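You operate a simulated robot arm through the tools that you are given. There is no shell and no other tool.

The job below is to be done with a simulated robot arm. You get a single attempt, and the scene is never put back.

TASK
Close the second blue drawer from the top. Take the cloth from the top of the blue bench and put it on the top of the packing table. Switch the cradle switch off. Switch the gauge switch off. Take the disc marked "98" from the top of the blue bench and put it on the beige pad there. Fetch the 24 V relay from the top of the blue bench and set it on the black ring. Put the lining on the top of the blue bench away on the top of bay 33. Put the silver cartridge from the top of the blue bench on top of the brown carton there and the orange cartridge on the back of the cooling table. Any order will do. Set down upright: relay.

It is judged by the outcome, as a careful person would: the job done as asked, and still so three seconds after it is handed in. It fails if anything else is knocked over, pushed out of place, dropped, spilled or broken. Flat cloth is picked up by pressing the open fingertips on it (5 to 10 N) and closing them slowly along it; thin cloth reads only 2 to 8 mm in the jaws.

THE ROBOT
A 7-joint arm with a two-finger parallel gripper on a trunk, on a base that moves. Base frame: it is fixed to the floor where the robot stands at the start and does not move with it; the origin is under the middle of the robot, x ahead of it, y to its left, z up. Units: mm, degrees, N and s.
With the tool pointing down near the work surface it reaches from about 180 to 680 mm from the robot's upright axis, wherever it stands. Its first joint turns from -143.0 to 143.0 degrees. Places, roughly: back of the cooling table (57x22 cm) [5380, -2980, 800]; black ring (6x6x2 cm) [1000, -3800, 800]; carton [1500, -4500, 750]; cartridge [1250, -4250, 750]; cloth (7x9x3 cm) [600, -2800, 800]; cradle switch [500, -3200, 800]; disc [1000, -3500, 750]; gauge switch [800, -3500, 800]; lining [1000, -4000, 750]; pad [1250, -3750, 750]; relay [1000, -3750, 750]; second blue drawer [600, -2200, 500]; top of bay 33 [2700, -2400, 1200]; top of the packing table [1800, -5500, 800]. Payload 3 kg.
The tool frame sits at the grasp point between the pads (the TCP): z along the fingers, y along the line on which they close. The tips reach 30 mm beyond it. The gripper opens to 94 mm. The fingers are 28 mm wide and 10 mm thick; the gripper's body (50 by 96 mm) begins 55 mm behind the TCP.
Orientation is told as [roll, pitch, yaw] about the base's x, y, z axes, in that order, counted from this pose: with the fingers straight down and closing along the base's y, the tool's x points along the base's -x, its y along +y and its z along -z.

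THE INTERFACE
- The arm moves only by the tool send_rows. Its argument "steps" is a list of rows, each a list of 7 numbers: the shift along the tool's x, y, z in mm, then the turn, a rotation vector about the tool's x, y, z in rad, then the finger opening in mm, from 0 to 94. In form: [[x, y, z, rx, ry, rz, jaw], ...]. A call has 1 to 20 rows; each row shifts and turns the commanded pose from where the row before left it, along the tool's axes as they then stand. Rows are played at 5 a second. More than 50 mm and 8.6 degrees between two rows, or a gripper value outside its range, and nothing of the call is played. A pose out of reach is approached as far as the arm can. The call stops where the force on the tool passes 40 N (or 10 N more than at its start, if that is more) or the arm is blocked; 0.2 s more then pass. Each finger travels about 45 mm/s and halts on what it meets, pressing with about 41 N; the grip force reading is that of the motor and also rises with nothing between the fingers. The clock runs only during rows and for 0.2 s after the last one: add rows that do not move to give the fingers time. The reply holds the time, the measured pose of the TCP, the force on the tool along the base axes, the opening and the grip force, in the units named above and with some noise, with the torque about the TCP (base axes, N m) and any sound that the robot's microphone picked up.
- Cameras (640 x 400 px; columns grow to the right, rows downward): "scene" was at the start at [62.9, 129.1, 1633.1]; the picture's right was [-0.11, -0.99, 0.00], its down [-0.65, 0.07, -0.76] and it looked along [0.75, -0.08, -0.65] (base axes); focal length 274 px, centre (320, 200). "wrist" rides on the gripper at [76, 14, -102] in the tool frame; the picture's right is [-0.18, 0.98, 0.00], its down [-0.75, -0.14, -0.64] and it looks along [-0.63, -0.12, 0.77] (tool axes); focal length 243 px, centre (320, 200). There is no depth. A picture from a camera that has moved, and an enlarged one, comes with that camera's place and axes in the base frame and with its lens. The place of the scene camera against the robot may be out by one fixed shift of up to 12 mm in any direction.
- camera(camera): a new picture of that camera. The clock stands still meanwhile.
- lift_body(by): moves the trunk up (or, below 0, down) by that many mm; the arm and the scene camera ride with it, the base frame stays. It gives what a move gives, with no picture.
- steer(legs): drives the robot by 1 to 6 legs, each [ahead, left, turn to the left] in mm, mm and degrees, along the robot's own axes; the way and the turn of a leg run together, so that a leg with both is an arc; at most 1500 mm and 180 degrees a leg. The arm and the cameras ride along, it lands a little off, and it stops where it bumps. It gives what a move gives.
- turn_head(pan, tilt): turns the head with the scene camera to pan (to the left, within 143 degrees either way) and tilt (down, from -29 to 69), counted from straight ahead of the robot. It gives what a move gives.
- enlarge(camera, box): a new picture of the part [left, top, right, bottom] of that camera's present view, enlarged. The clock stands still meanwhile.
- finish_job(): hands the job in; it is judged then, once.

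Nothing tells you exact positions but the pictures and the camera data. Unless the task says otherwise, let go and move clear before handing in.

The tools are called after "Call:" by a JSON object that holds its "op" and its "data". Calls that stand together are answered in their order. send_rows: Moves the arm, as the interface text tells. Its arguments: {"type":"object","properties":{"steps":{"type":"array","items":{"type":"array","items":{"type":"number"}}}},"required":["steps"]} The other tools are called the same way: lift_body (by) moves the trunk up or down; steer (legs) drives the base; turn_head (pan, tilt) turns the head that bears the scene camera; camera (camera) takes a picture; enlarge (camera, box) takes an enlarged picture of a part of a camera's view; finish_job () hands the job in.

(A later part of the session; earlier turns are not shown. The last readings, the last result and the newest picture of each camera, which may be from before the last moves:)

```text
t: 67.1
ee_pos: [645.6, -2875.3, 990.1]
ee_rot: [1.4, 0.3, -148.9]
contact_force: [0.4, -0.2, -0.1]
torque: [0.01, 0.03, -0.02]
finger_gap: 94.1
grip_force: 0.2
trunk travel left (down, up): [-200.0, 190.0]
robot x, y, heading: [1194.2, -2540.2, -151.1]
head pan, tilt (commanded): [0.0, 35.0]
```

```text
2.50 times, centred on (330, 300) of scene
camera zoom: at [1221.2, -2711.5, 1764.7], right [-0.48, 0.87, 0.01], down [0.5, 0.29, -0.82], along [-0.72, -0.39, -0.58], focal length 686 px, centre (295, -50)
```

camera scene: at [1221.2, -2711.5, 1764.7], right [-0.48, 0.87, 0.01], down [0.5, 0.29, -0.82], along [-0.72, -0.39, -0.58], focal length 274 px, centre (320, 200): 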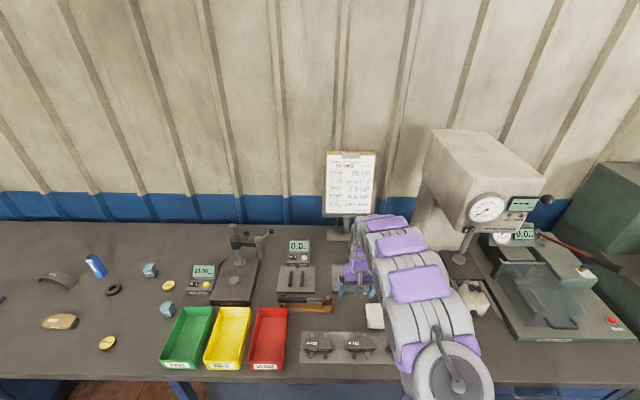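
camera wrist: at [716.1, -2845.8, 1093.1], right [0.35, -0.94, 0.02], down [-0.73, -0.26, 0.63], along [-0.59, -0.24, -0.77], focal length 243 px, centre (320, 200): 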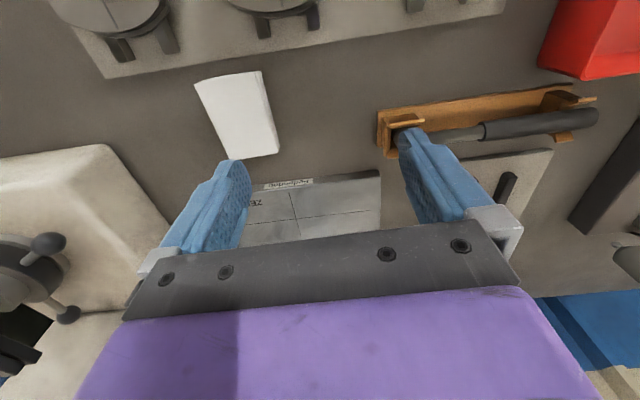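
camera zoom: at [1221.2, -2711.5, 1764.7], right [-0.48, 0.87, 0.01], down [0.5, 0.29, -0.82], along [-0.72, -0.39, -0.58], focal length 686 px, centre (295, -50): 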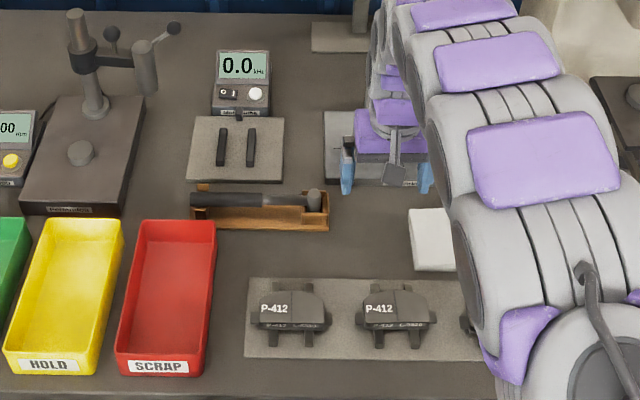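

It's a folded stack about 70 × 95 mm, with its short side already aligned to my finger-closing direction. I'll move above it and descend partway to verify.

Call:
{"op": "send_rows", "data": {"steps": [[-5, -33.5, 0, 0.024, 0, 0, 94], [-5, -33.5, 0, 0, 0, 0, 94], [-5, -33.5, 0, 0, 0, 0, 94], [0, 0, 40, 0, 0, 0, 94], [0, 0, 40, 0, 0, 0, 94], [0, 0, 30, 0, 0, 0, 94], [0, 0, 0, 0, 0, 0, 94]]}}

Call:
{"op": "camera", "data": {"camera": "wrist"}}

```text
t: 68.7
ee_pos: [579.7, -2790.3, 879.9]
ee_rot: [0.3, 0.1, -148.9]
contact_force: [0.0, 0.1, 0.4]
torque: [0.01, -0.03, -0.04]
finger_gap: 94.1
grip_force: 0.0
trunk travel left (down, up): [-200.0, 190.0]
robot x, y, heading: [1192.6, -2538.0, -151.3]
head pan, tilt (commanded): [0.0, 35.0]
```

```text
taken
camera wrist: at [651.9, -2761.7, 982.7], right [0.35, -0.94, 0.01], down [-0.72, -0.27, 0.64], along [-0.6, -0.23, -0.77], focal length 243 px, centre (320, 200)
```

wrist: 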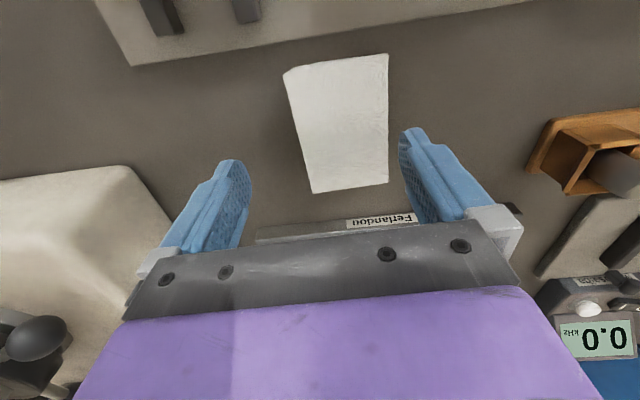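

The cloth centre is about 16 mm to the tool's +y side. I'll correct and lower around it carefully.

Call:
{"op": "send_rows", "data": {"steps": [[-7, 16, 0, 0, 0, 0, 94], [0, 0, 25, 0, 0, 0, 94], [0, 0, 20, 0, 0, 0, 94], [0, 0, 10, 0, 0, 0, 94], [0, 0, 0, 0, 0, 0, 94]]}}

Call:
{"op": "camera", "data": {"camera": "wrist"}}

```text
t: 70.0
ee_pos: [582.4, -2806.6, 830.0]
ee_rot: [0.6, -0.4, -148.9]
contact_force: [14.3, 2.7, 24.7]
torque: [1.34, -0.09, -0.7]
finger_gap: 90.6
grip_force: 0.1
trunk travel left (down, up): [-200.0, 190.0]
robot x, y, heading: [1194.4, -2537.8, -151.0]
head pan, tilt (commanded): [0.0, 35.0]
stopped in row 5: the force on the tool passed its limit at 41 N (the readings are from after the stop); the commanded pose is now the measured one
```

```text
taken
camera wrist: at [654.0, -2777.8, 933.4], right [0.35, -0.94, 0.01], down [-0.72, -0.26, 0.64], along [-0.6, -0.23, -0.76], focal length 243 px, centre (320, 200)
```

wrist: 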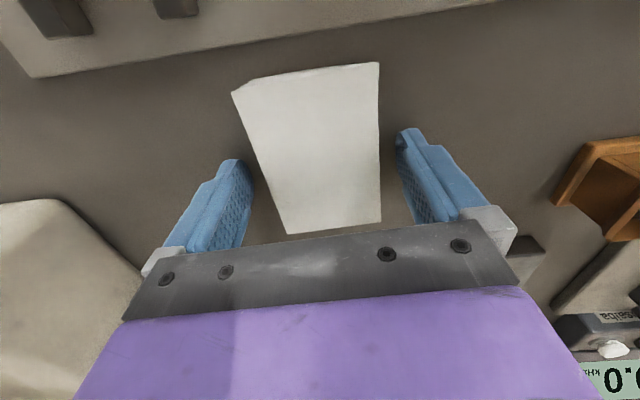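

The fingertips just touched the bench top, so the bench surface is at about z=799. The cloth is well centred between the fingers; I'll lift 3 mm and close.

Call:
{"op": "send_rows", "data": {"steps": [[0, 0, -3, 0, 0, 0, 90], [5, 0, -1, 0, 0, 0, 80], [0, 0, 0, 0, 0, 0, 70], [0, 0, 0, 0, 0, 0, 60], [0, 0, 0, 0, 0, 0, 50], [0, 0, 0, 0, 0, 0, 40], [0, 0, 0, 0, 0, 0, 30], [0, 0, 0, 0, 0, 0, 20], [0, 0, 0, 0, 0, 0, 20]]}}

Call:
{"op": "camera", "data": {"camera": "wrist"}}

```text
t: 72.0
ee_pos: [584.0, -2804.4, 830.6]
ee_rot: [0.6, -0.2, -148.9]
contact_force: [-0.3, -0.5, 0.1]
torque: [-0.02, -0.01, 0.02]
finger_gap: 60.4
grip_force: 40.8
trunk travel left (down, up): [-200.0, 190.0]
robot x, y, heading: [1195.7, -2536.2, -151.1]
head pan, tilt (commanded): [0.0, 35.0]
```

```text
taken
camera wrist: at [656.4, -2775.1, 934.0], right [0.35, -0.94, 0.01], down [-0.72, -0.26, 0.64], along [-0.6, -0.23, -0.77], focal length 243 px, centre (320, 200)
```

wrist: 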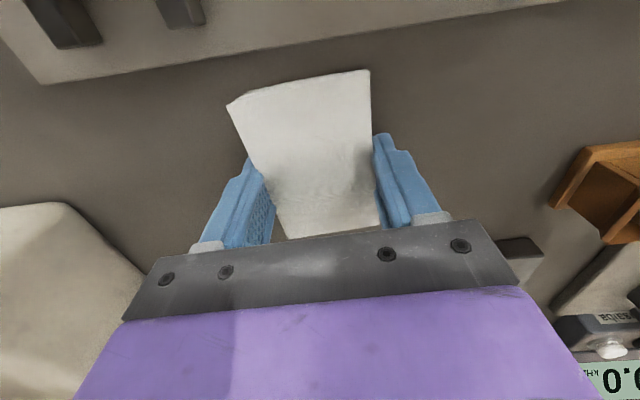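

The jaws hold the cloth at 60 mm with 41 N. I'll lift it slowly and check.

Call:
{"op": "send_rows", "data": {"steps": [[0, 0, -15, 0, 0, 0, 20], [0, 0, -25, 0, 0, 0, 20], [0, 0, -40, 0, 0, 0, 20], [0, 0, -40, 0, 0, 0, 20], [0, 0, -40, 0, 0, 0, 20], [0, 0, 0, 0, 0, 0, 20]]}}

Call:
{"op": "camera", "data": {"camera": "wrist"}}

```text
t: 73.4
ee_pos: [583.4, -2800.9, 989.9]
ee_rot: [0.6, -0.2, -148.7]
contact_force: [-0.4, -0.7, -0.2]
torque: [0.01, 0.01, -0.04]
finger_gap: 20.1
grip_force: 0.1
trunk travel left (down, up): [-200.0, 190.0]
robot x, y, heading: [1195.2, -2536.7, -151.3]
head pan, tilt (commanded): [0.0, 35.0]
```

```text
taken
camera wrist: at [655.1, -2772.3, 1094.1], right [0.35, -0.94, 0.01], down [-0.72, -0.26, 0.64], along [-0.6, -0.23, -0.77], focal length 243 px, centre (320, 200)
```

wrist: 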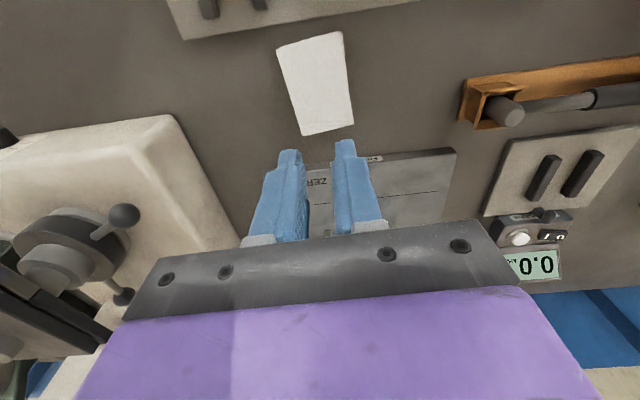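

The cloth slipped out and is still on the bench. Let me look closely at it before retrying.

Call:
{"op": "enlarge", "data": {"camera": "wrist", "box": [240, 10, 400, 150]}}

Call:
{"op": "enlarge", "data": {"camera": "scene", "box": [330, 280, 410, 340]}}

```text
2.86 times, centred on (320, 80) of wrist
camera zoom: at [655.1, -2772.3, 1094.1], right [0.35, -0.94, 0.01], down [-0.72, -0.26, 0.64], along [-0.6, -0.23, -0.77], focal length 693 px, centre (320, 543)
```

zoom: 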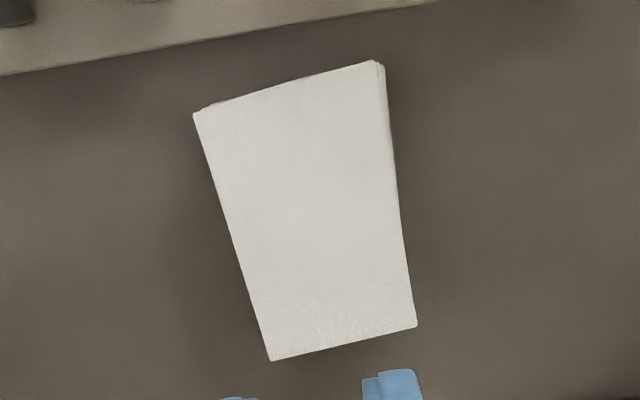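

```text
6.67 times, centred on (370, 310) of scene
camera zoom: at [1212.3, -2694.4, 1766.3], right [-0.48, 0.88, 0.0], down [0.5, 0.28, -0.82], along [-0.72, -0.4, -0.58], focal length 1829 px, centre (-13, -533)
```

zoom: 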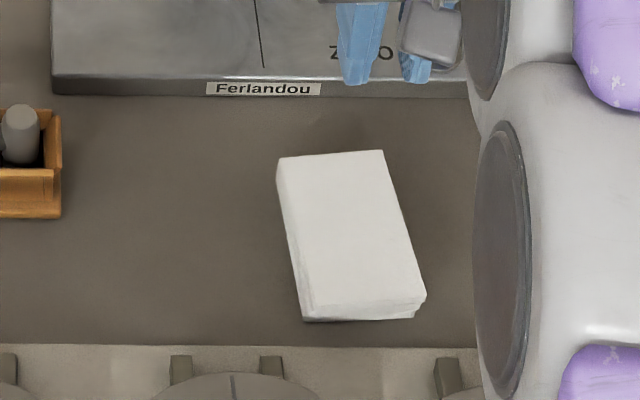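

The cloth is a folded stack, about 60 × 90 mm and 25 mm thick, unchanged in place. I'll retry with a straddling grip but lift very slowly.

Call:
{"op": "send_rows", "data": {"steps": [[3, 0, 30, 0, 0, 0, 80], [0, 0, 40, 0, 0, 0, 82], [0, 0, 40, 0, 0, 0, 82], [0, 0, 30, 0, 0, 0, 82], [0, 0, 12, 0, 0, 0, 82], [0, 0, 5, 0, 0, 0, 82], [0, 0, 0, 0, 0, 0, 82]]}}

Call:
{"op": "camera", "data": {"camera": "wrist"}}

```text
t: 75.0
ee_pos: [587.1, -2801.0, 834.9]
ee_rot: [0.8, -0.1, -148.8]
contact_force: [-0.6, 0.6, 0.5]
torque: [0.05, 0.02, 0.0]
finger_gap: 82.1
grip_force: 0.2
trunk travel left (down, up): [-200.0, 190.0]
robot x, y, heading: [1199.1, -2538.4, -151.5]
head pan, tilt (commanded): [0.0, 35.0]
```

```text
taken
camera wrist: at [658.4, -2772.9, 937.8], right [0.35, -0.94, 0.01], down [-0.72, -0.26, 0.64], along [-0.6, -0.23, -0.77], focal length 243 px, centre (320, 200)
```

wrist: 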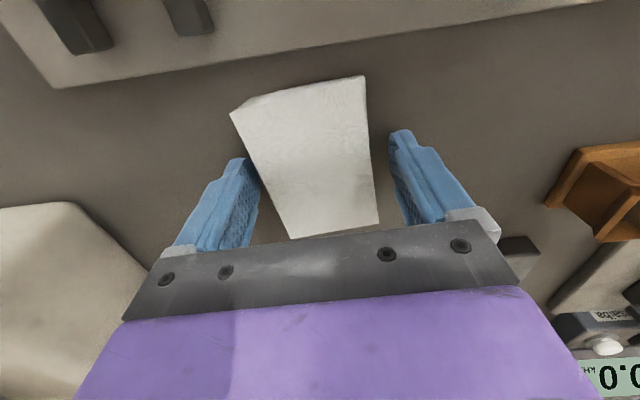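

Fingers straddle the cloth. I'll close slowly, hold, and lift in tiny steps, checking the jaw reading.

Call:
{"op": "send_rows", "data": {"steps": [[0, 0, 3, 0, 0, 0, 78], [0, 0, 0, 0, 0, 0, 70], [0, 0, 0, 0, 0, 0, 64], [0, 0, 0, 0, 0, 0, 58], [0, 0, 0, 0, 0, 0, 52], [0, 0, 0, 0, 0, 0, 46], [0, 0, 0, 0, 0, 0, 40], [0, 0, 0, 0, 0, 0, 40], [0, 0, 0, 0, 0, 0, 40], [0, 0, -1, 0, 0, 0, 40], [0, 0, -1, 0, 0, 0, 40], [0, 0, -1, 0, 0, 0, 40], [0, 0, -1, 0, 0, 0, 40], [0, 0, -1, 0, 0, 0, 40], [0, 0, -1, 0, 0, 0, 40]]}}

Call:
{"op": "camera", "data": {"camera": "wrist"}}

```text
t: 78.2
ee_pos: [585.1, -2800.8, 839.1]
ee_rot: [0.6, -0.1, -149.0]
contact_force: [-0.5, 0.2, -0.2]
torque: [-0.03, -0.01, -0.01]
finger_gap: 59.9
grip_force: 41.0
trunk travel left (down, up): [-200.0, 190.0]
robot x, y, heading: [1192.9, -2539.4, -151.3]
head pan, tilt (commanded): [0.0, 35.0]
```

```text
taken
camera wrist: at [657.8, -2773.7, 941.2], right [0.35, -0.94, 0.01], down [-0.72, -0.26, 0.64], along [-0.6, -0.23, -0.77], focal length 243 px, centre (320, 200)
```

wrist: 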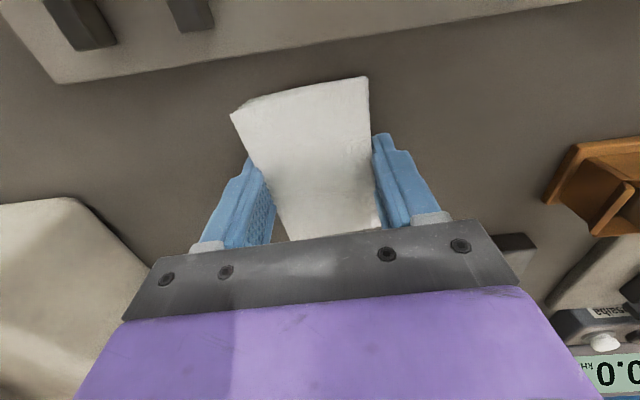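

Still held after a few mm. I'll continue lifting slowly.

Call:
{"op": "send_rows", "data": {"steps": [[0, 0, -2, 0, 0, 0, 40], [0, 0, -2, 0, 0, 0, 40], [0, 0, -2, 0, 0, 0, 40], [0, 0, -3, 0, 0, 0, 40], [0, 0, -3, 0, 0, 0, 40], [0, 0, -3, 0, 0, 0, 40], [0, 0, -4, 0, 0, 0, 40], [0, 0, -4, 0, 0, 0, 40], [0, 0, -4, 0, 0, 0, 40], [0, 0, -4, 0, 0, 0, 40]]}}

Call:
{"op": "camera", "data": {"camera": "wrist"}}

```text
t: 80.4
ee_pos: [586.0, -2801.3, 869.7]
ee_rot: [0.6, -0.2, -148.9]
contact_force: [0.1, 0.1, -0.4]
torque: [0.0, 0.0, 0.0]
finger_gap: 60.0
grip_force: 40.9
trunk travel left (down, up): [-200.0, 190.0]
robot x, y, heading: [1195.6, -2538.2, -151.1]
head pan, tilt (commanded): [0.0, 35.0]
```

```text
taken
camera wrist: at [658.0, -2772.5, 972.1], right [0.35, -0.94, 0.01], down [-0.72, -0.26, 0.64], along [-0.6, -0.23, -0.77], focal length 243 px, centre (320, 200)
```

wrist: 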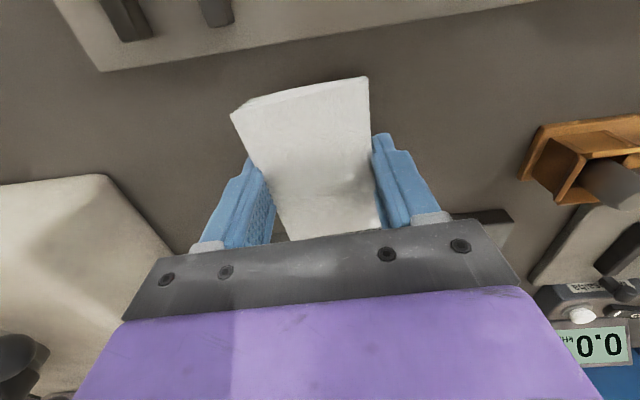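

Now the cloth moves with the gripper. I'll keep lifting with gradually growing steps.

Call:
{"op": "send_rows", "data": {"steps": [[0, 0, -4, 0, 0, 0, 40], [0, 0, -5, 0, 0, 0, 40], [0, 0, -6, 0, 0, 0, 40], [0, 0, -7, 0, 0, 0, 40], [0, 0, -8, 0, 0, 0, 40], [0, 0, -8, 0, 0, 0, 40], [0, 0, -8, 0, 0, 0, 40], [0, 0, -8, 0, 0, 0, 40], [0, 0, -8, 0, 0, 0, 40], [0, 0, -8, 0, 0, 0, 40], [0, 0, -6, 0, 0, 0, 40], [0, 0, -4, 0, 0, 0, 40], [0, 0, -2, 0, 0, 0, 40]]}}

Call:
{"op": "camera", "data": {"camera": "wrist"}}

Call:
{"op": "camera", "data": {"camera": "scene"}}

```text
t: 83.2
ee_pos: [586.1, -2802.1, 950.6]
ee_rot: [0.6, -0.3, -148.9]
contact_force: [-0.3, 0.3, -0.4]
torque: [-0.02, 0.01, 0.02]
finger_gap: 59.8
grip_force: 40.6
trunk travel left (down, up): [-200.0, 190.0]
robot x, y, heading: [1198.0, -2539.2, -151.0]
head pan, tilt (commanded): [0.0, 35.0]
```

```text
taken
camera wrist: at [658.1, -2771.6, 1053.8], right [0.35, -0.94, 0.01], down [-0.72, -0.26, 0.64], along [-0.6, -0.23, -0.77], focal length 243 px, centre (320, 200)
```

wrist: 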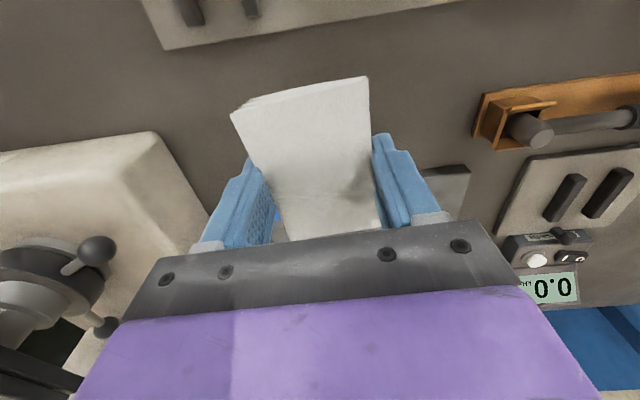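

```text
taken
camera scene: at [1212.7, -2694.2, 1766.4], right [-0.48, 0.88, 0.0], down [0.5, 0.28, -0.82], along [-0.72, -0.4, -0.58], focal length 274 px, centre (320, 200)
```

scene: 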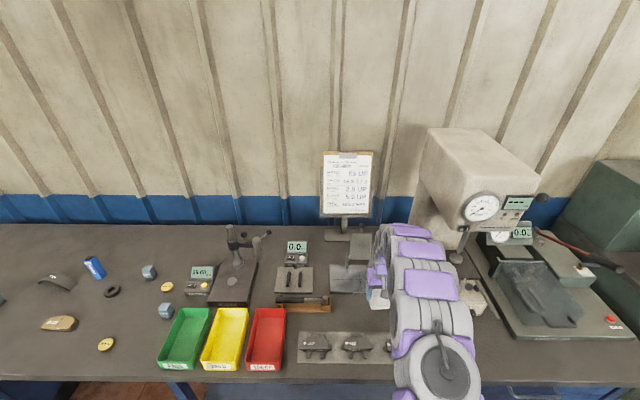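

The cloth is well held and hanging clear. I'll test with a very short base move while still above the bench before travelling.

Call:
{"op": "steer", "data": {"legs": [[0, 60, 0]]}}

Call:
{"op": "camera", "data": {"camera": "wrist"}}

Call:
{"op": "turn_head", "data": {"pan": 75, "tilt": 20}}

Call:
{"op": "camera", "data": {"camera": "scene"}}

```text
t: 84.2
ee_pos: [597.8, -2820.9, 948.6]
ee_rot: [2.2, -0.3, -149.2]
contact_force: [-0.8, 1.6, -0.8]
torque: [-0.15, -0.05, 0.01]
finger_gap: 59.9
grip_force: 41.0
trunk travel left (down, up): [-200.0, 190.0]
robot x, y, heading: [1223.9, -2583.1, -151.0]
head pan, tilt (commanded): [0.0, 35.0]
```

```text
taken
camera wrist: at [669.0, -2790.1, 1051.6], right [0.34, -0.94, 0.04], down [-0.73, -0.24, 0.64], along [-0.59, -0.25, -0.77], focal length 243 px, centre (320, 200)
```

wrist: 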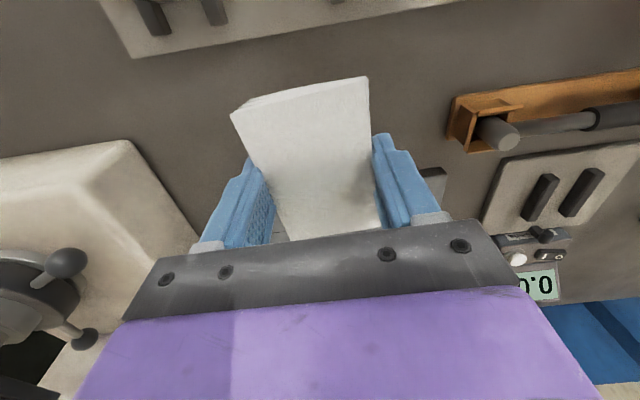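

```text
t: 85.6
ee_pos: [609.0, -2837.8, 950.2]
ee_rot: [0.9, -0.2, -149.2]
contact_force: [0.7, 0.3, -0.8]
torque: [-0.01, -0.02, -0.01]
finger_gap: 59.8
grip_force: 41.0
trunk travel left (down, up): [-200.0, 190.0]
robot x, y, heading: [1221.7, -2583.1, -151.0]
head pan, tilt (commanded): [75.0, 20.0]
```

```text
taken
camera scene: at [1348.3, -2808.1, 1787.2], right [-0.97, -0.24, 0.0], down [-0.09, 0.34, -0.93], along [0.22, -0.91, -0.36], focal length 274 px, centre (320, 200)
```

scene: 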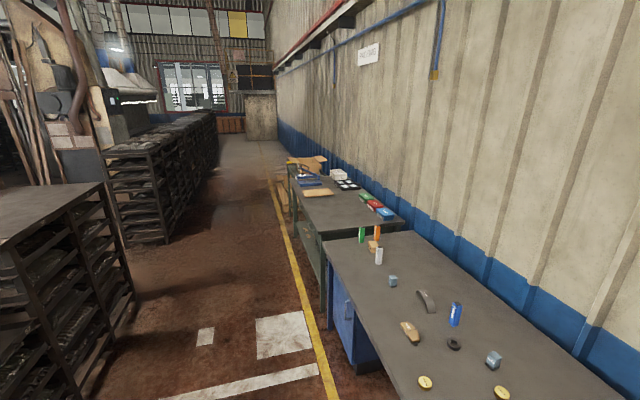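

The cloth stayed firmly in the jaws. The packing table is the green-legged bench after the blue bench; let me look at it more closely.

Call:
{"op": "enlarge", "data": {"camera": "scene", "box": [260, 145, 420, 245]}}

```text
4.00 times, centred on (340, 195) of scene
camera zoom: at [1348.3, -2808.1, 1787.2], right [-0.97, -0.24, 0.0], down [-0.09, 0.34, -0.93], along [0.22, -0.91, -0.36], focal length 1098 px, centre (240, 220)
```

zoom: 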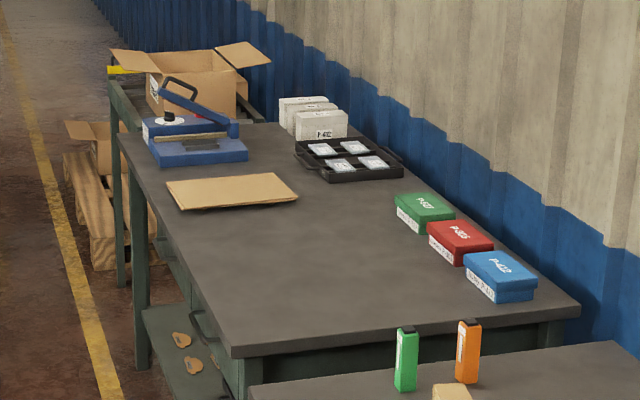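

There's a free area on the near part of the packing table (around (1775,-4950)). I'll back off the bench, slide left along the aisle and check before approaching the table.

Call:
{"op": "steer", "data": {"legs": [[-330, 0, 0], [0, 1200, 0], [0, 1150, 0]]}}

Call:
{"op": "turn_head", "data": {"pan": 0, "tilt": 40}}

Call:
{"op": "camera", "data": {"camera": "scene"}}

Call:
{"op": "camera", "data": {"camera": "wrist"}}

```text
t: 99.0
ee_pos: [2020.0, -4715.7, 951.1]
ee_rot: [1.4, -0.4, -150.4]
contact_force: [-0.1, 1.5, -1.1]
torque: [0.01, -0.02, 0.0]
finger_gap: 59.6
grip_force: 40.5
trunk travel left (down, up): [-200.0, 190.0]
robot x, y, heading: [2644.5, -4478.1, -152.3]
head pan, tilt (commanded): [75.0, 20.0]
```

```text
t: 100.4
ee_pos: [2021.2, -4716.2, 952.9]
ee_rot: [1.3, -0.4, -150.3]
contact_force: [-0.5, 0.6, -0.7]
torque: [0.01, -0.01, -0.01]
finger_gap: 59.9
grip_force: 41.4
trunk travel left (down, up): [-200.0, 190.0]
robot x, y, heading: [2640.8, -4479.5, -152.1]
head pan, tilt (commanded): [0.0, 40.0]
```

```text
taken
camera scene: at [2655.6, -4635.1, 1758.9], right [-0.47, 0.88, 0.0], down [0.57, 0.3, -0.76], along [-0.68, -0.36, -0.65], focal length 274 px, centre (320, 200)
```

scene: 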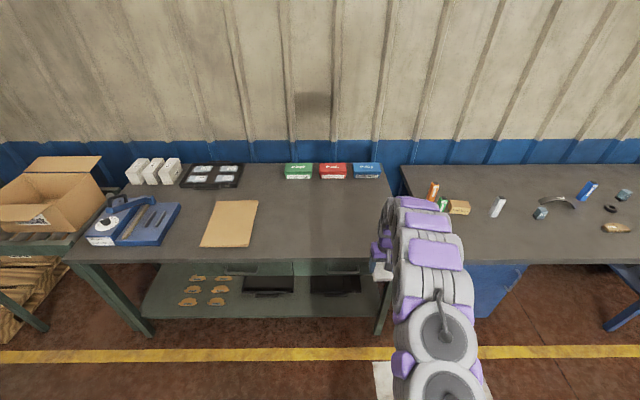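

```text
taken
camera wrist: at [2094.2, -4687.3, 1055.2], right [0.33, -0.95, 0.02], down [-0.73, -0.23, 0.64], along [-0.6, -0.23, -0.76], focal length 243 px, centre (320, 200)
```

wrist: 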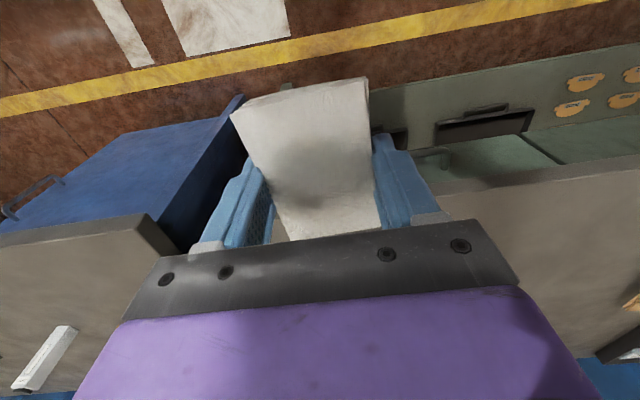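

Clear area on the packing table to the right of the cardboard sheet. I'll slide left 180 mm and drive in 360 mm, then look from the wrist.

Call:
{"op": "steer", "data": {"legs": [[0, 180, 0], [340, 0, 0]]}}

Call:
{"op": "camera", "data": {"camera": "scene"}}

Call:
{"op": "camera", "data": {"camera": "wrist"}}

```text
t: 103.8
ee_pos: [1807.9, -5041.2, 952.2]
ee_rot: [1.0, -0.5, -150.2]
contact_force: [-0.1, -0.6, 0.6]
torque: [0.04, -0.02, 0.01]
finger_gap: 59.8
grip_force: 40.5
trunk travel left (down, up): [-200.0, 190.0]
robot x, y, heading: [2423.8, -4797.4, -152.3]
head pan, tilt (commanded): [0.0, 40.0]
```

```text
taken
camera scene: at [2442.6, -4962.8, 1758.1], right [-0.47, 0.88, 0.0], down [0.57, 0.3, -0.76], along [-0.68, -0.35, -0.65], focal length 274 px, centre (320, 200)
```

scene: 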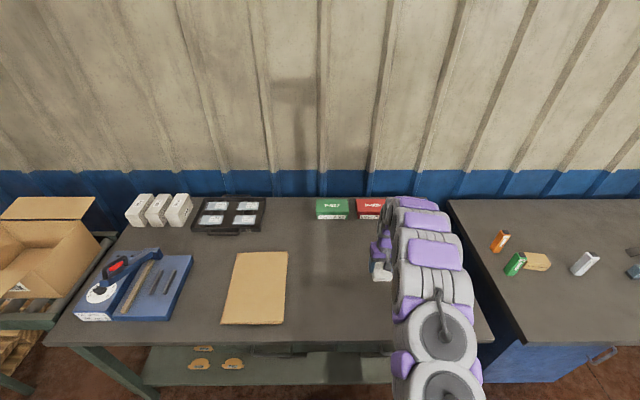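

```text
taken
camera wrist: at [1880.5, -5013.3, 1055.0], right [0.33, -0.94, 0.02], down [-0.73, -0.24, 0.65], along [-0.6, -0.22, -0.76], focal length 243 px, centre (320, 200)
```

wrist: 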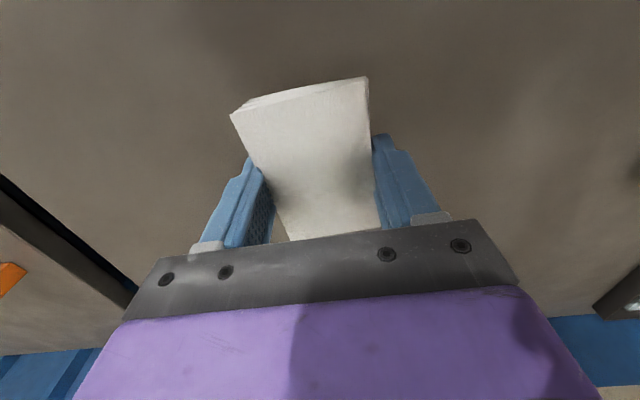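

The gripper is over an empty part of the packing table. I'll lower gently, creeping near the surface to feel contact.

Call:
{"op": "send_rows", "data": {"steps": [[0, 0, 8, 0, 0, 0, 40], [0, 0, 15, 0, 0, 0, 40], [0, 0, 20, 0, 0, 0, 40], [0, 0, 20, 0, 0, 0, 40], [0, 0, 15, 0, 0, 0, 40], [0, 0, 10, 0, 0, 0, 40], [0, 0, 8, 0, 0, 0, 40], [0, 0, 5, 0, 0, 0, 40], [0, 0, 4, 0, 0, 0, 40], [0, 0, 3, 0, 0, 0, 40], [0, 0, 2, 0, 0, 0, 40], [0, 0, 0, 0, 0, 0, 40]]}}

```text
t: 106.0
ee_pos: [1806.4, -5039.1, 852.1]
ee_rot: [1.2, -1.2, -150.4]
contact_force: [6.3, 3.2, 24.7]
torque: [0.87, -0.27, -0.19]
finger_gap: 59.9
grip_force: 40.9
trunk travel left (down, up): [-200.0, 190.0]
robot x, y, heading: [2423.3, -4803.7, -152.1]
head pan, tilt (commanded): [0.0, 40.0]
stopped in row 11: the force on the tool passed its limit at 43 N (the readings are from after the stop); the commanded pose is now the measured one
```

Contact at TCP z≈852, so the packing table is about 20 mm higher than the bench. I'll ease up slightly, open, and withdraw.

Call:
{"op": "send_rows", "data": {"steps": [[0, 0, -1.5, 0, 0, 0, 50], [0, 0, 0, 0, 0, 0, 60], [0, 0, 0, 0, 0, 0, 66], [0, 0, 0, 0, 0, 0, 72], [0, 0, 0, 0, 0, 0, 78], [0, 0, 0, 0, 0, 0, 84], [0, 0, 0, 0, 0, 0, 86], [0, 0, -5, 0, 0, 0, 86], [0, 0, -10, 0, 0, 0, 86], [0, 0, -20, 0, 0, 0, 86], [0, 0, -40, 0, 0, 0, 90], [0, 0, -45, 0, 0, 0, 90], [0, 0, -45, 0, 0, 0, 90], [0, 0, 0, 0, 0, 0, 90]]}}

Call:
{"op": "camera", "data": {"camera": "wrist"}}

Call:
{"op": "camera", "data": {"camera": "scene"}}

```text
t: 109.0
ee_pos: [1806.0, -5034.3, 1014.2]
ee_rot: [1.3, -0.9, -150.2]
contact_force: [-0.1, 0.5, -0.9]
torque: [0.0, 0.03, 0.01]
finger_gap: 90.1
grip_force: 0.2
trunk travel left (down, up): [-200.0, 190.0]
robot x, y, heading: [2423.6, -4795.3, -151.9]
head pan, tilt (commanded): [0.0, 40.0]
```

```text
taken
camera wrist: at [1878.7, -5005.7, 1116.0], right [0.33, -0.94, 0.02], down [-0.72, -0.23, 0.65], along [-0.61, -0.23, -0.76], focal length 243 px, centre (320, 200)
```

wrist: 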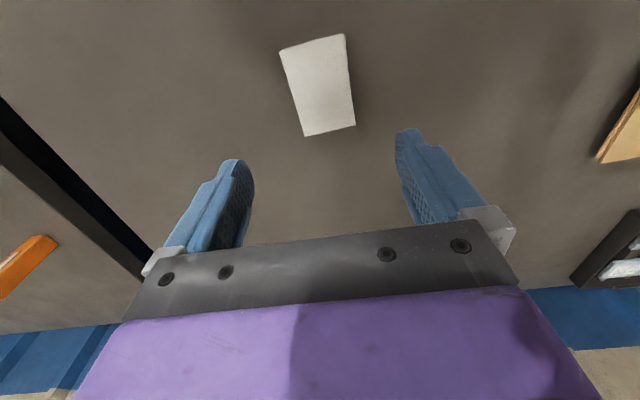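

```text
taken
camera scene: at [2438.6, -4954.7, 1758.9], right [-0.47, 0.88, 0.0], down [0.57, 0.3, -0.76], along [-0.68, -0.36, -0.65], focal length 274 px, centre (320, 200)
```

scene: 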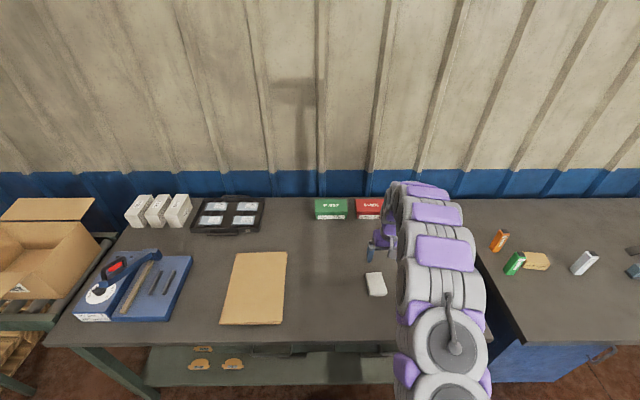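

The cloth lies on the packing table. Next the cartridges at the far-left end of the blue bench: I'll back off, slide right to about u≈4600 and drive in to look.

Call:
{"op": "steer", "data": {"legs": [[-330, 0, 0], [0, -780, 0], [420, 0, 0]]}}

Call:
{"op": "camera", "data": {"camera": "scene"}}

Call:
{"op": "camera", "data": {"camera": "wrist"}}

```text
t: 117.2
ee_pos: [1371.9, -4386.1, 1012.8]
ee_rot: [1.3, -0.9, -150.2]
contact_force: [-0.5, 0.9, -0.8]
torque: [-0.02, -0.01, -0.02]
finger_gap: 90.2
grip_force: 0.0
trunk travel left (down, up): [-200.0, 190.0]
robot x, y, heading: [1986.2, -4151.7, -152.3]
head pan, tilt (commanded): [0.0, 40.0]
```

```text
taken
camera scene: at [2004.5, -4305.0, 1759.0], right [-0.47, 0.88, 0.0], down [0.57, 0.3, -0.76], along [-0.67, -0.36, -0.65], focal length 274 px, centre (320, 200)
```

scene: 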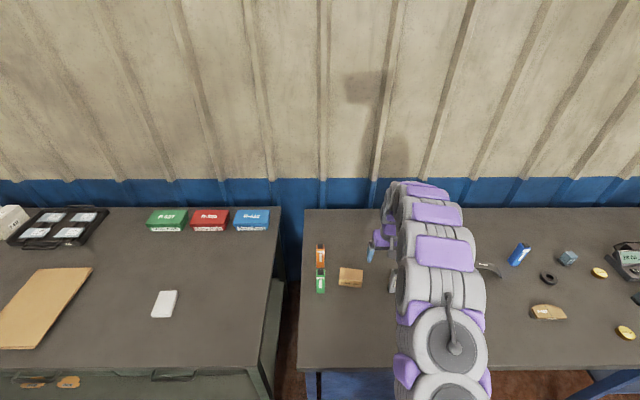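

```text
taken
camera wrist: at [1444.7, -4357.1, 1115.7], right [0.33, -0.94, 0.02], down [-0.72, -0.23, 0.65], along [-0.61, -0.23, -0.76], focal length 243 px, centre (320, 200)
```

wrist: 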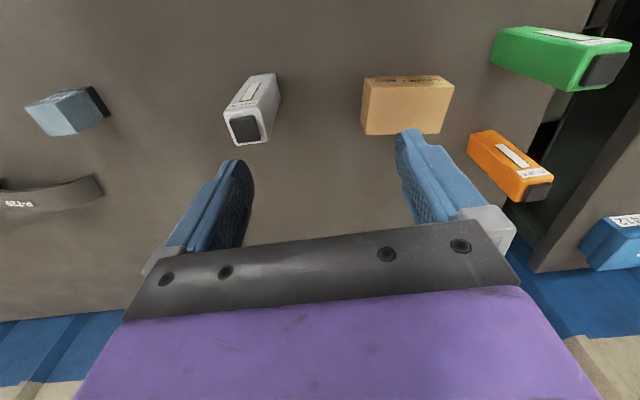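

The wrist camera shows the silver cartridge (standing, black cap up), the carton, the orange and green ones. I'll enlarge to measure their orientation.

Call:
{"op": "enlarge", "data": {"camera": "wrist", "box": [200, 50, 360, 150]}}

Call:
{"op": "enlarge", "data": {"camera": "wrist", "box": [340, 20, 580, 210]}}

Call:
{"op": "enlarge", "data": {"camera": "scene", "box": [300, 225, 400, 305]}}

```text
4.00 times, centred on (280, 100) of wrist
camera zoom: at [1444.7, -4357.1, 1115.7], right [0.33, -0.94, 0.02], down [-0.72, -0.23, 0.65], along [-0.61, -0.23, -0.76], focal length 970 px, centre (480, 600)
```

zoom: 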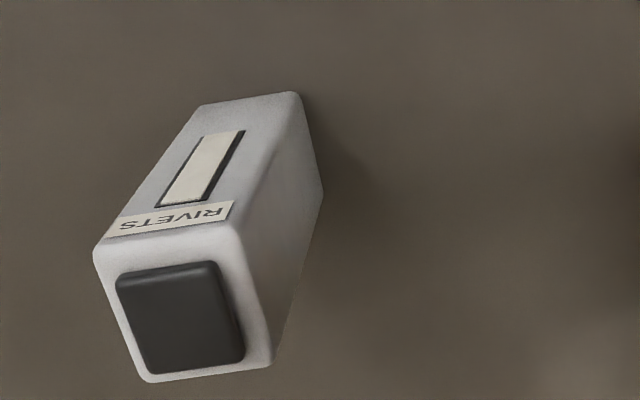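

```text
2.11 times, centred on (460, 115) of wrist
camera zoom: at [1444.7, -4357.1, 1115.7], right [0.33, -0.94, 0.02], down [-0.72, -0.23, 0.65], along [-0.61, -0.23, -0.76], focal length 511 px, centre (25, 379)
```

zoom: 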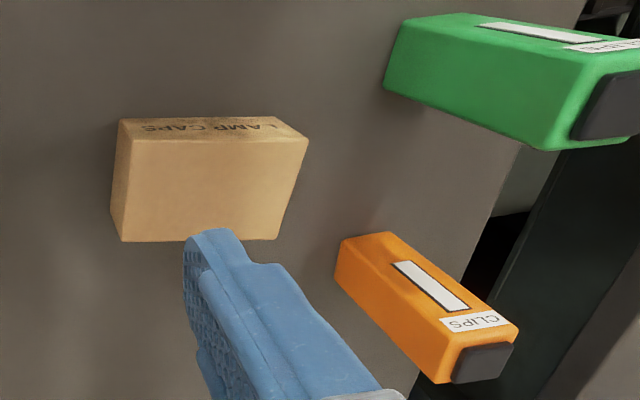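

```text
5.00 times, centred on (350, 265) of scene
camera zoom: at [2004.5, -4305.0, 1759.0], right [-0.47, 0.88, 0.0], down [0.57, 0.3, -0.76], along [-0.67, -0.36, -0.65], focal length 1372 px, centre (170, -125)
```

zoom: 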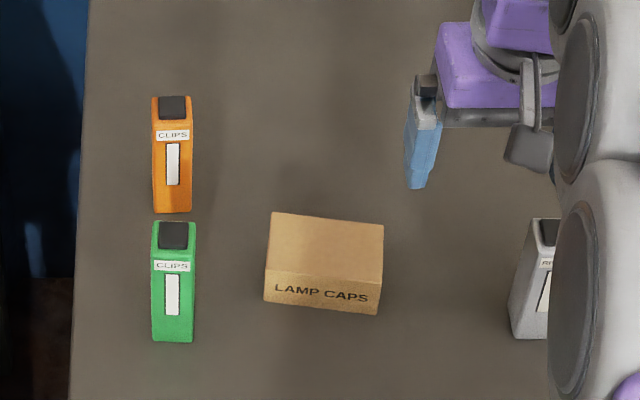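

I've got good estimates: silver ≈ (1340,-4327), carton centre ≈ (1383,-4484), top z≈841. Reach is marginal, so before moving closer I'll look down to see how much room the base has.

Call:
{"op": "turn_head", "data": {"pan": 60, "tilt": 69}}

Call:
{"op": "camera", "data": {"camera": "scene"}}

```text
t: 118.5
ee_pos: [1374.1, -4384.9, 1014.6]
ee_rot: [1.2, -1.0, -150.2]
contact_force: [1.0, 0.3, -0.4]
torque: [0.02, -0.04, 0.02]
finger_gap: 90.1
grip_force: 0.0
trunk travel left (down, up): [-200.0, 190.0]
robot x, y, heading: [1991.1, -4148.6, -152.3]
head pan, tilt (commanded): [60.0, 68.8]
```

```text
taken
camera scene: at [2079.3, -4322.1, 1722.9], right [-1.0, 0.04, 0.0], down [0.04, 0.93, -0.36], along [-0.01, -0.36, -0.93], focal length 274 px, centre (320, 200)
```

scene: 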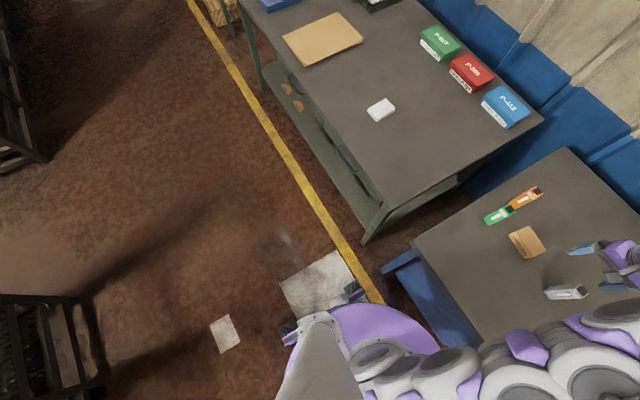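

The base (about 270 mm radius) still has room before the bench. I'll move 70 mm closer and then position over the silver cartridge.

Call:
{"op": "steer", "data": {"legs": [[70, 0, 0]]}}

Call:
{"op": "turn_head", "data": {"pan": 0, "tilt": 50}}

Call:
{"op": "camera", "data": {"camera": "wrist"}}

```text
t: 119.5
ee_pos: [1310.4, -4418.3, 1015.3]
ee_rot: [1.2, -1.0, -150.1]
contact_force: [0.8, -0.3, -0.4]
torque: [0.04, 0.01, -0.01]
finger_gap: 90.2
grip_force: 0.1
trunk travel left (down, up): [-200.0, 190.0]
robot x, y, heading: [1926.3, -4182.2, -152.1]
head pan, tilt (commanded): [60.0, 68.8]
```

```text
t: 120.8
ee_pos: [1313.4, -4417.9, 1016.1]
ee_rot: [1.1, -1.2, -150.1]
contact_force: [0.3, 0.2, -0.2]
torque: [0.03, 0.0, -0.02]
finger_gap: 89.9
grip_force: 0.2
trunk travel left (down, up): [-200.0, 190.0]
robot x, y, heading: [1927.2, -4185.3, -152.2]
head pan, tilt (commanded): [0.0, 50.0]
```

```text
taken
camera wrist: at [1386.8, -4388.2, 1118.3], right [0.33, -0.94, 0.02], down [-0.72, -0.23, 0.65], along [-0.61, -0.23, -0.76], focal length 243 px, centre (320, 200)
```

wrist: 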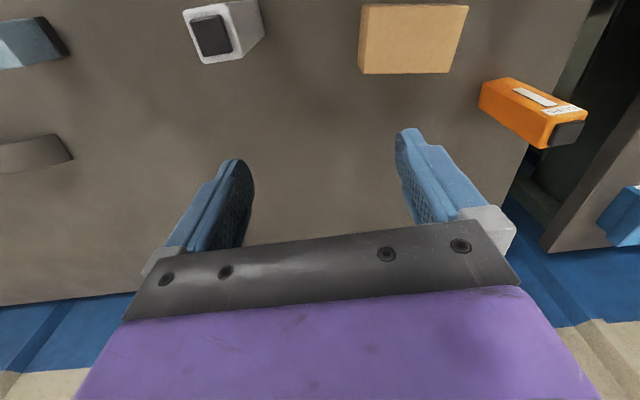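

I'll level the tool, move over the silver cartridge and verify before descending.

Call:
{"op": "send_rows", "data": {"steps": [[33, -31, 0, 0.02, 0.016, 0, 80], [33, -31, 0, 0, 0, 0, 80], [0, 0, 25, 0, 0, 0, 80], [0, 0, 0, 0, 0, 0, 80]]}}

Call:
{"op": "camera", "data": {"camera": "wrist"}}

```text
t: 121.8
ee_pos: [1340.3, -4332.0, 991.0]
ee_rot: [0.1, -0.2, -150.2]
contact_force: [0.4, -0.4, -1.0]
torque: [0.03, 0.0, -0.03]
finger_gap: 79.8
grip_force: 0.1
trunk travel left (down, up): [-200.0, 190.0]
robot x, y, heading: [1927.6, -4185.8, -152.2]
head pan, tilt (commanded): [0.0, 50.0]
```

```text
taken
camera wrist: at [1413.7, -4305.9, 1093.5], right [0.33, -0.94, 0.0], down [-0.72, -0.25, 0.65], along [-0.61, -0.21, -0.76], focal length 243 px, centre (320, 200)
```

wrist: 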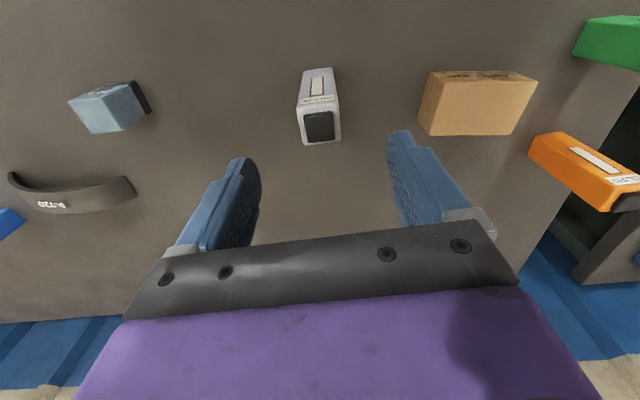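

The cartridge is centred between the fingers. Descending to grip height and closing.

Call:
{"op": "send_rows", "data": {"steps": [[0, -1, 35, 0, 0, 0, 80], [0, 0, 35, 0, 0, 0, 75], [0, 0, 25, 0, 0, 0, 70], [0, 0, 16, 0, 0, 0, 65], [0, 0, 0, 0, 0, 0, 55], [0, 0, 0, 0, 0, 0, 45], [0, 0, 0, 0, 0, 0, 38], [0, 0, 0, 0, 0, 0, 32], [0, 0, 0, 0, 0, 0, 26], [0, 0, 0, 0, 0, 0, 20], [0, 0, 0, 0, 0, 0, 20]]}}

Call:
{"op": "camera", "data": {"camera": "wrist"}}

```text
t: 124.2
ee_pos: [1339.5, -4330.0, 878.4]
ee_rot: [0.1, -0.3, -150.2]
contact_force: [-0.4, 0.4, -0.8]
torque: [-0.01, 0.04, 0.0]
finger_gap: 36.1
grip_force: 40.6
trunk travel left (down, up): [-200.0, 190.0]
robot x, y, heading: [1927.0, -4183.5, -152.2]
head pan, tilt (commanded): [0.0, 50.0]
```

```text
taken
camera wrist: at [1412.3, -4303.3, 981.8], right [0.33, -0.94, 0.0], down [-0.72, -0.25, 0.65], along [-0.61, -0.21, -0.76], focal length 243 px, centre (320, 200)
```

wrist: 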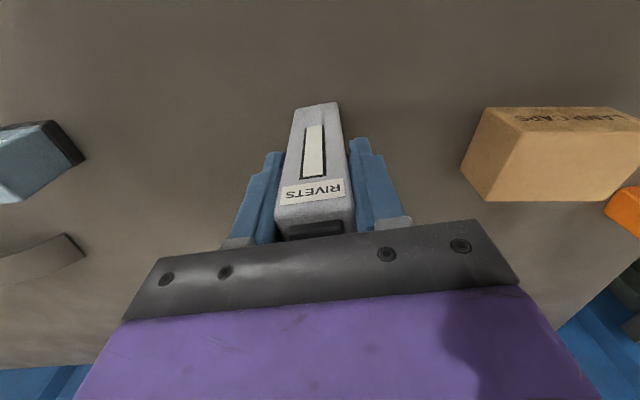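

Gripped at 36 mm. I'll lift gently and then move over toward the carton.

Call:
{"op": "send_rows", "data": {"steps": [[0, 0, -3, 0, 0, 0, 20], [0, 0, -6, 0, 0, 0, 20], [0, 0, -12, 0, 0, 0, 20], [0, 0, -18, 0, 0, 0, 20], [0, 0, -20, 0, 0, 0, 20], [0, 0, -20, 0, 0, 0, 20], [0, 0, -20, 0, 0, 0, 20], [0, 0, -15, 0, 0, 0, 20], [0, 0, -8, 0, 0, 0, 20], [0, 0, 0, 0, 0, 0, 20]]}}

Call:
{"op": "camera", "data": {"camera": "wrist"}}

```text
t: 126.4
ee_pos: [1338.6, -4329.7, 1000.2]
ee_rot: [0.1, -0.2, -150.2]
contact_force: [-0.3, 0.5, -1.6]
torque: [-0.02, 0.01, -0.01]
finger_gap: 36.0
grip_force: 41.3
trunk travel left (down, up): [-200.0, 190.0]
robot x, y, heading: [1924.6, -4185.5, -152.3]
head pan, tilt (commanded): [0.0, 50.0]
```

```text
taken
camera wrist: at [1411.9, -4303.7, 1103.5], right [0.33, -0.94, 0.0], down [-0.72, -0.25, 0.64], along [-0.61, -0.21, -0.76], focal length 243 px, centre (320, 200)
```

wrist: 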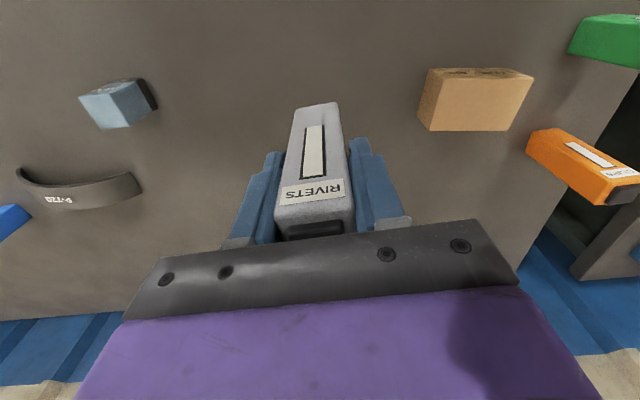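

Call:
{"op": "enlarge", "data": {"camera": "wrist", "box": [400, 50, 560, 150]}}

```text
4.00 times, centred on (480, 100) of wrist
camera zoom: at [1411.9, -4303.7, 1103.5], right [0.33, -0.94, 0.0], down [-0.72, -0.25, 0.64], along [-0.61, -0.21, -0.76], focal length 970 px, centre (-320, 600)
```

zoom: 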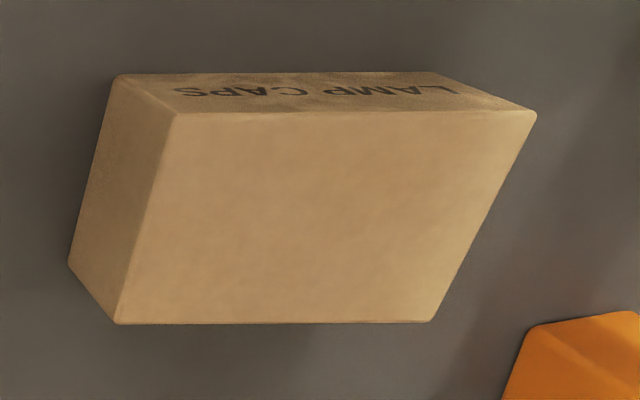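

Carton top is about 88 × 54 mm at z≈841, centre ≈ (1382,-4490). Moving the held cartridge over it.

Call:
{"op": "send_rows", "data": {"steps": [[-4, 15, 0, 0, 0, 0, 20], [-6, 24, 0, 0, 0, 0, 20], [-7, 28, 0, 0, 0, 0, 20], [-7, 28, 0, 0, 0, 0, 20], [-7, 28, 0, 0, 0, 0, 20], [-6, 24, 0, 0, 0, 0, 20], [-4, 14, 0, 0, 0, 0, 20], [0, 0, 20, 0, 0, 0, 20], [0, 0, 20, 0, 0, 0, 20], [0, 0, 0, 0, 0, 0, 20]]}}

Call:
{"op": "camera", "data": {"camera": "wrist"}}

Call:
{"op": "camera", "data": {"camera": "scene"}}

```text
t: 128.6
ee_pos: [1383.6, -4490.2, 960.6]
ee_rot: [0.0, -0.4, -150.2]
contact_force: [-0.4, 0.7, -1.7]
torque: [-0.01, 0.0, 0.0]
finger_gap: 35.9
grip_force: 40.8
trunk travel left (down, up): [-200.0, 190.0]
robot x, y, heading: [1927.5, -4185.9, -152.3]
head pan, tilt (commanded): [0.0, 50.0]
```

```text
taken
camera wrist: at [1456.8, -4464.2, 1063.4], right [0.33, -0.94, 0.0], down [-0.72, -0.25, 0.65], along [-0.61, -0.21, -0.76], focal length 243 px, centre (320, 200)
```

wrist: 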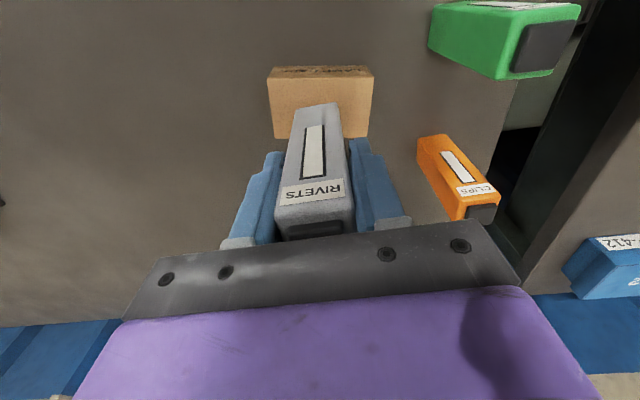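

```text
taken
camera scene: at [1951.2, -4336.1, 1744.6], right [-0.47, 0.88, 0.0], down [0.68, 0.36, -0.64], along [-0.57, -0.3, -0.77], focal length 274 px, centre (320, 200)
```

scene: 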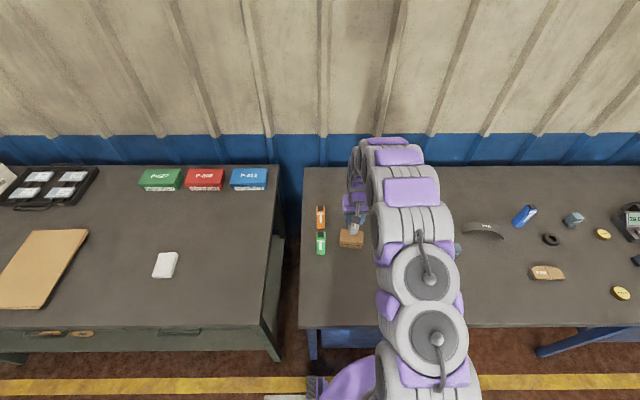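

The cartridge is centred above the carton. I'll lower to just above the top, then creep.

Call:
{"op": "send_rows", "data": {"steps": [[-2.5, 0, 12, 0, 0, 0, 20], [0, 0, 12, 0, 0, 0, 20], [0, 0, 8, 0, 0, 0, 20], [0, 0, 4, 0, 0, 0, 20], [0, 0, 0, 0, 0, 0, 20]]}}

Call:
{"op": "enlarge", "data": {"camera": "wrist", "box": [220, 50, 420, 250]}}

Call:
{"op": "enlarge", "data": {"camera": "scene", "box": [300, 180, 400, 280]}}

```text
t: 129.8
ee_pos: [1381.4, -4491.6, 925.4]
ee_rot: [0.0, -0.4, -150.3]
contact_force: [1.0, 0.4, -1.7]
torque: [-0.03, -0.01, -0.02]
finger_gap: 35.9
grip_force: 40.9
trunk travel left (down, up): [-200.0, 190.0]
robot x, y, heading: [1930.1, -4182.2, -152.2]
head pan, tilt (commanded): [0.0, 50.0]
```

```text
2.00 times, centred on (320, 150) of wrist
camera zoom: at [1454.9, -4466.3, 1028.1], right [0.33, -0.94, 0.0], down [-0.72, -0.25, 0.65], along [-0.61, -0.21, -0.76], focal length 485 px, centre (320, 300)
```

zoom: 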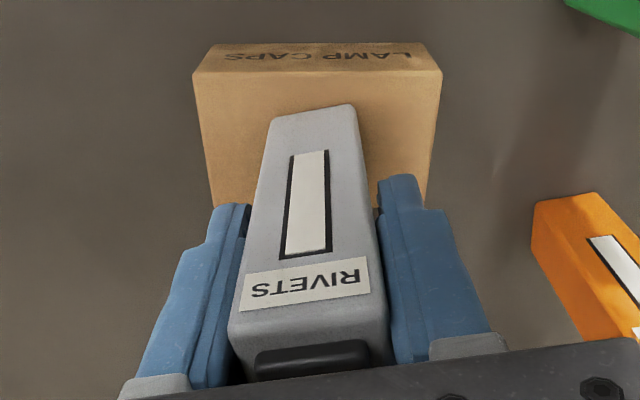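

```text
4.00 times, centred on (350, 230) of scene
camera zoom: at [1951.0, -4336.2, 1744.6], right [-0.47, 0.88, 0.0], down [0.68, 0.36, -0.64], along [-0.57, -0.3, -0.77], focal length 1098 px, centre (200, 80)
```

zoom: 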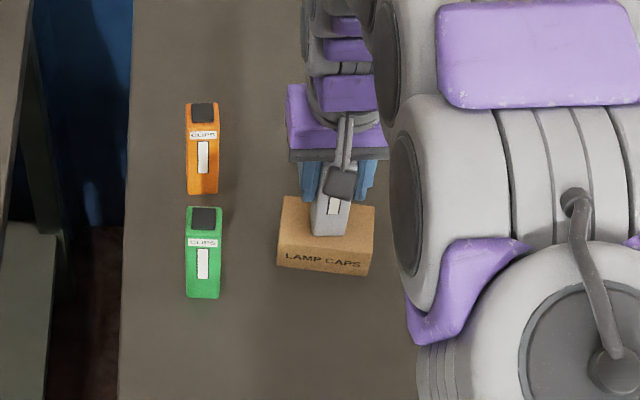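

Nearly touching. Creeping down 1 mm at a time.

Call:
{"op": "send_rows", "data": {"steps": [[0, 0, 1, 0, 0, 0, 20], [0, 0, 1, 0, 0, 0, 20], [0, 0, 1, 0, 0, 0, 20]]}}

```text
t: 130.6
ee_pos: [1381.1, -4491.6, 924.5]
ee_rot: [0.0, -0.4, -150.2]
contact_force: [1.8, -0.4, 17.4]
torque: [0.0, -0.22, 0.02]
finger_gap: 36.1
grip_force: 40.6
trunk travel left (down, up): [-200.0, 190.0]
robot x, y, heading: [1924.8, -4188.1, -152.1]
head pan, tilt (commanded): [0.0, 50.0]
```

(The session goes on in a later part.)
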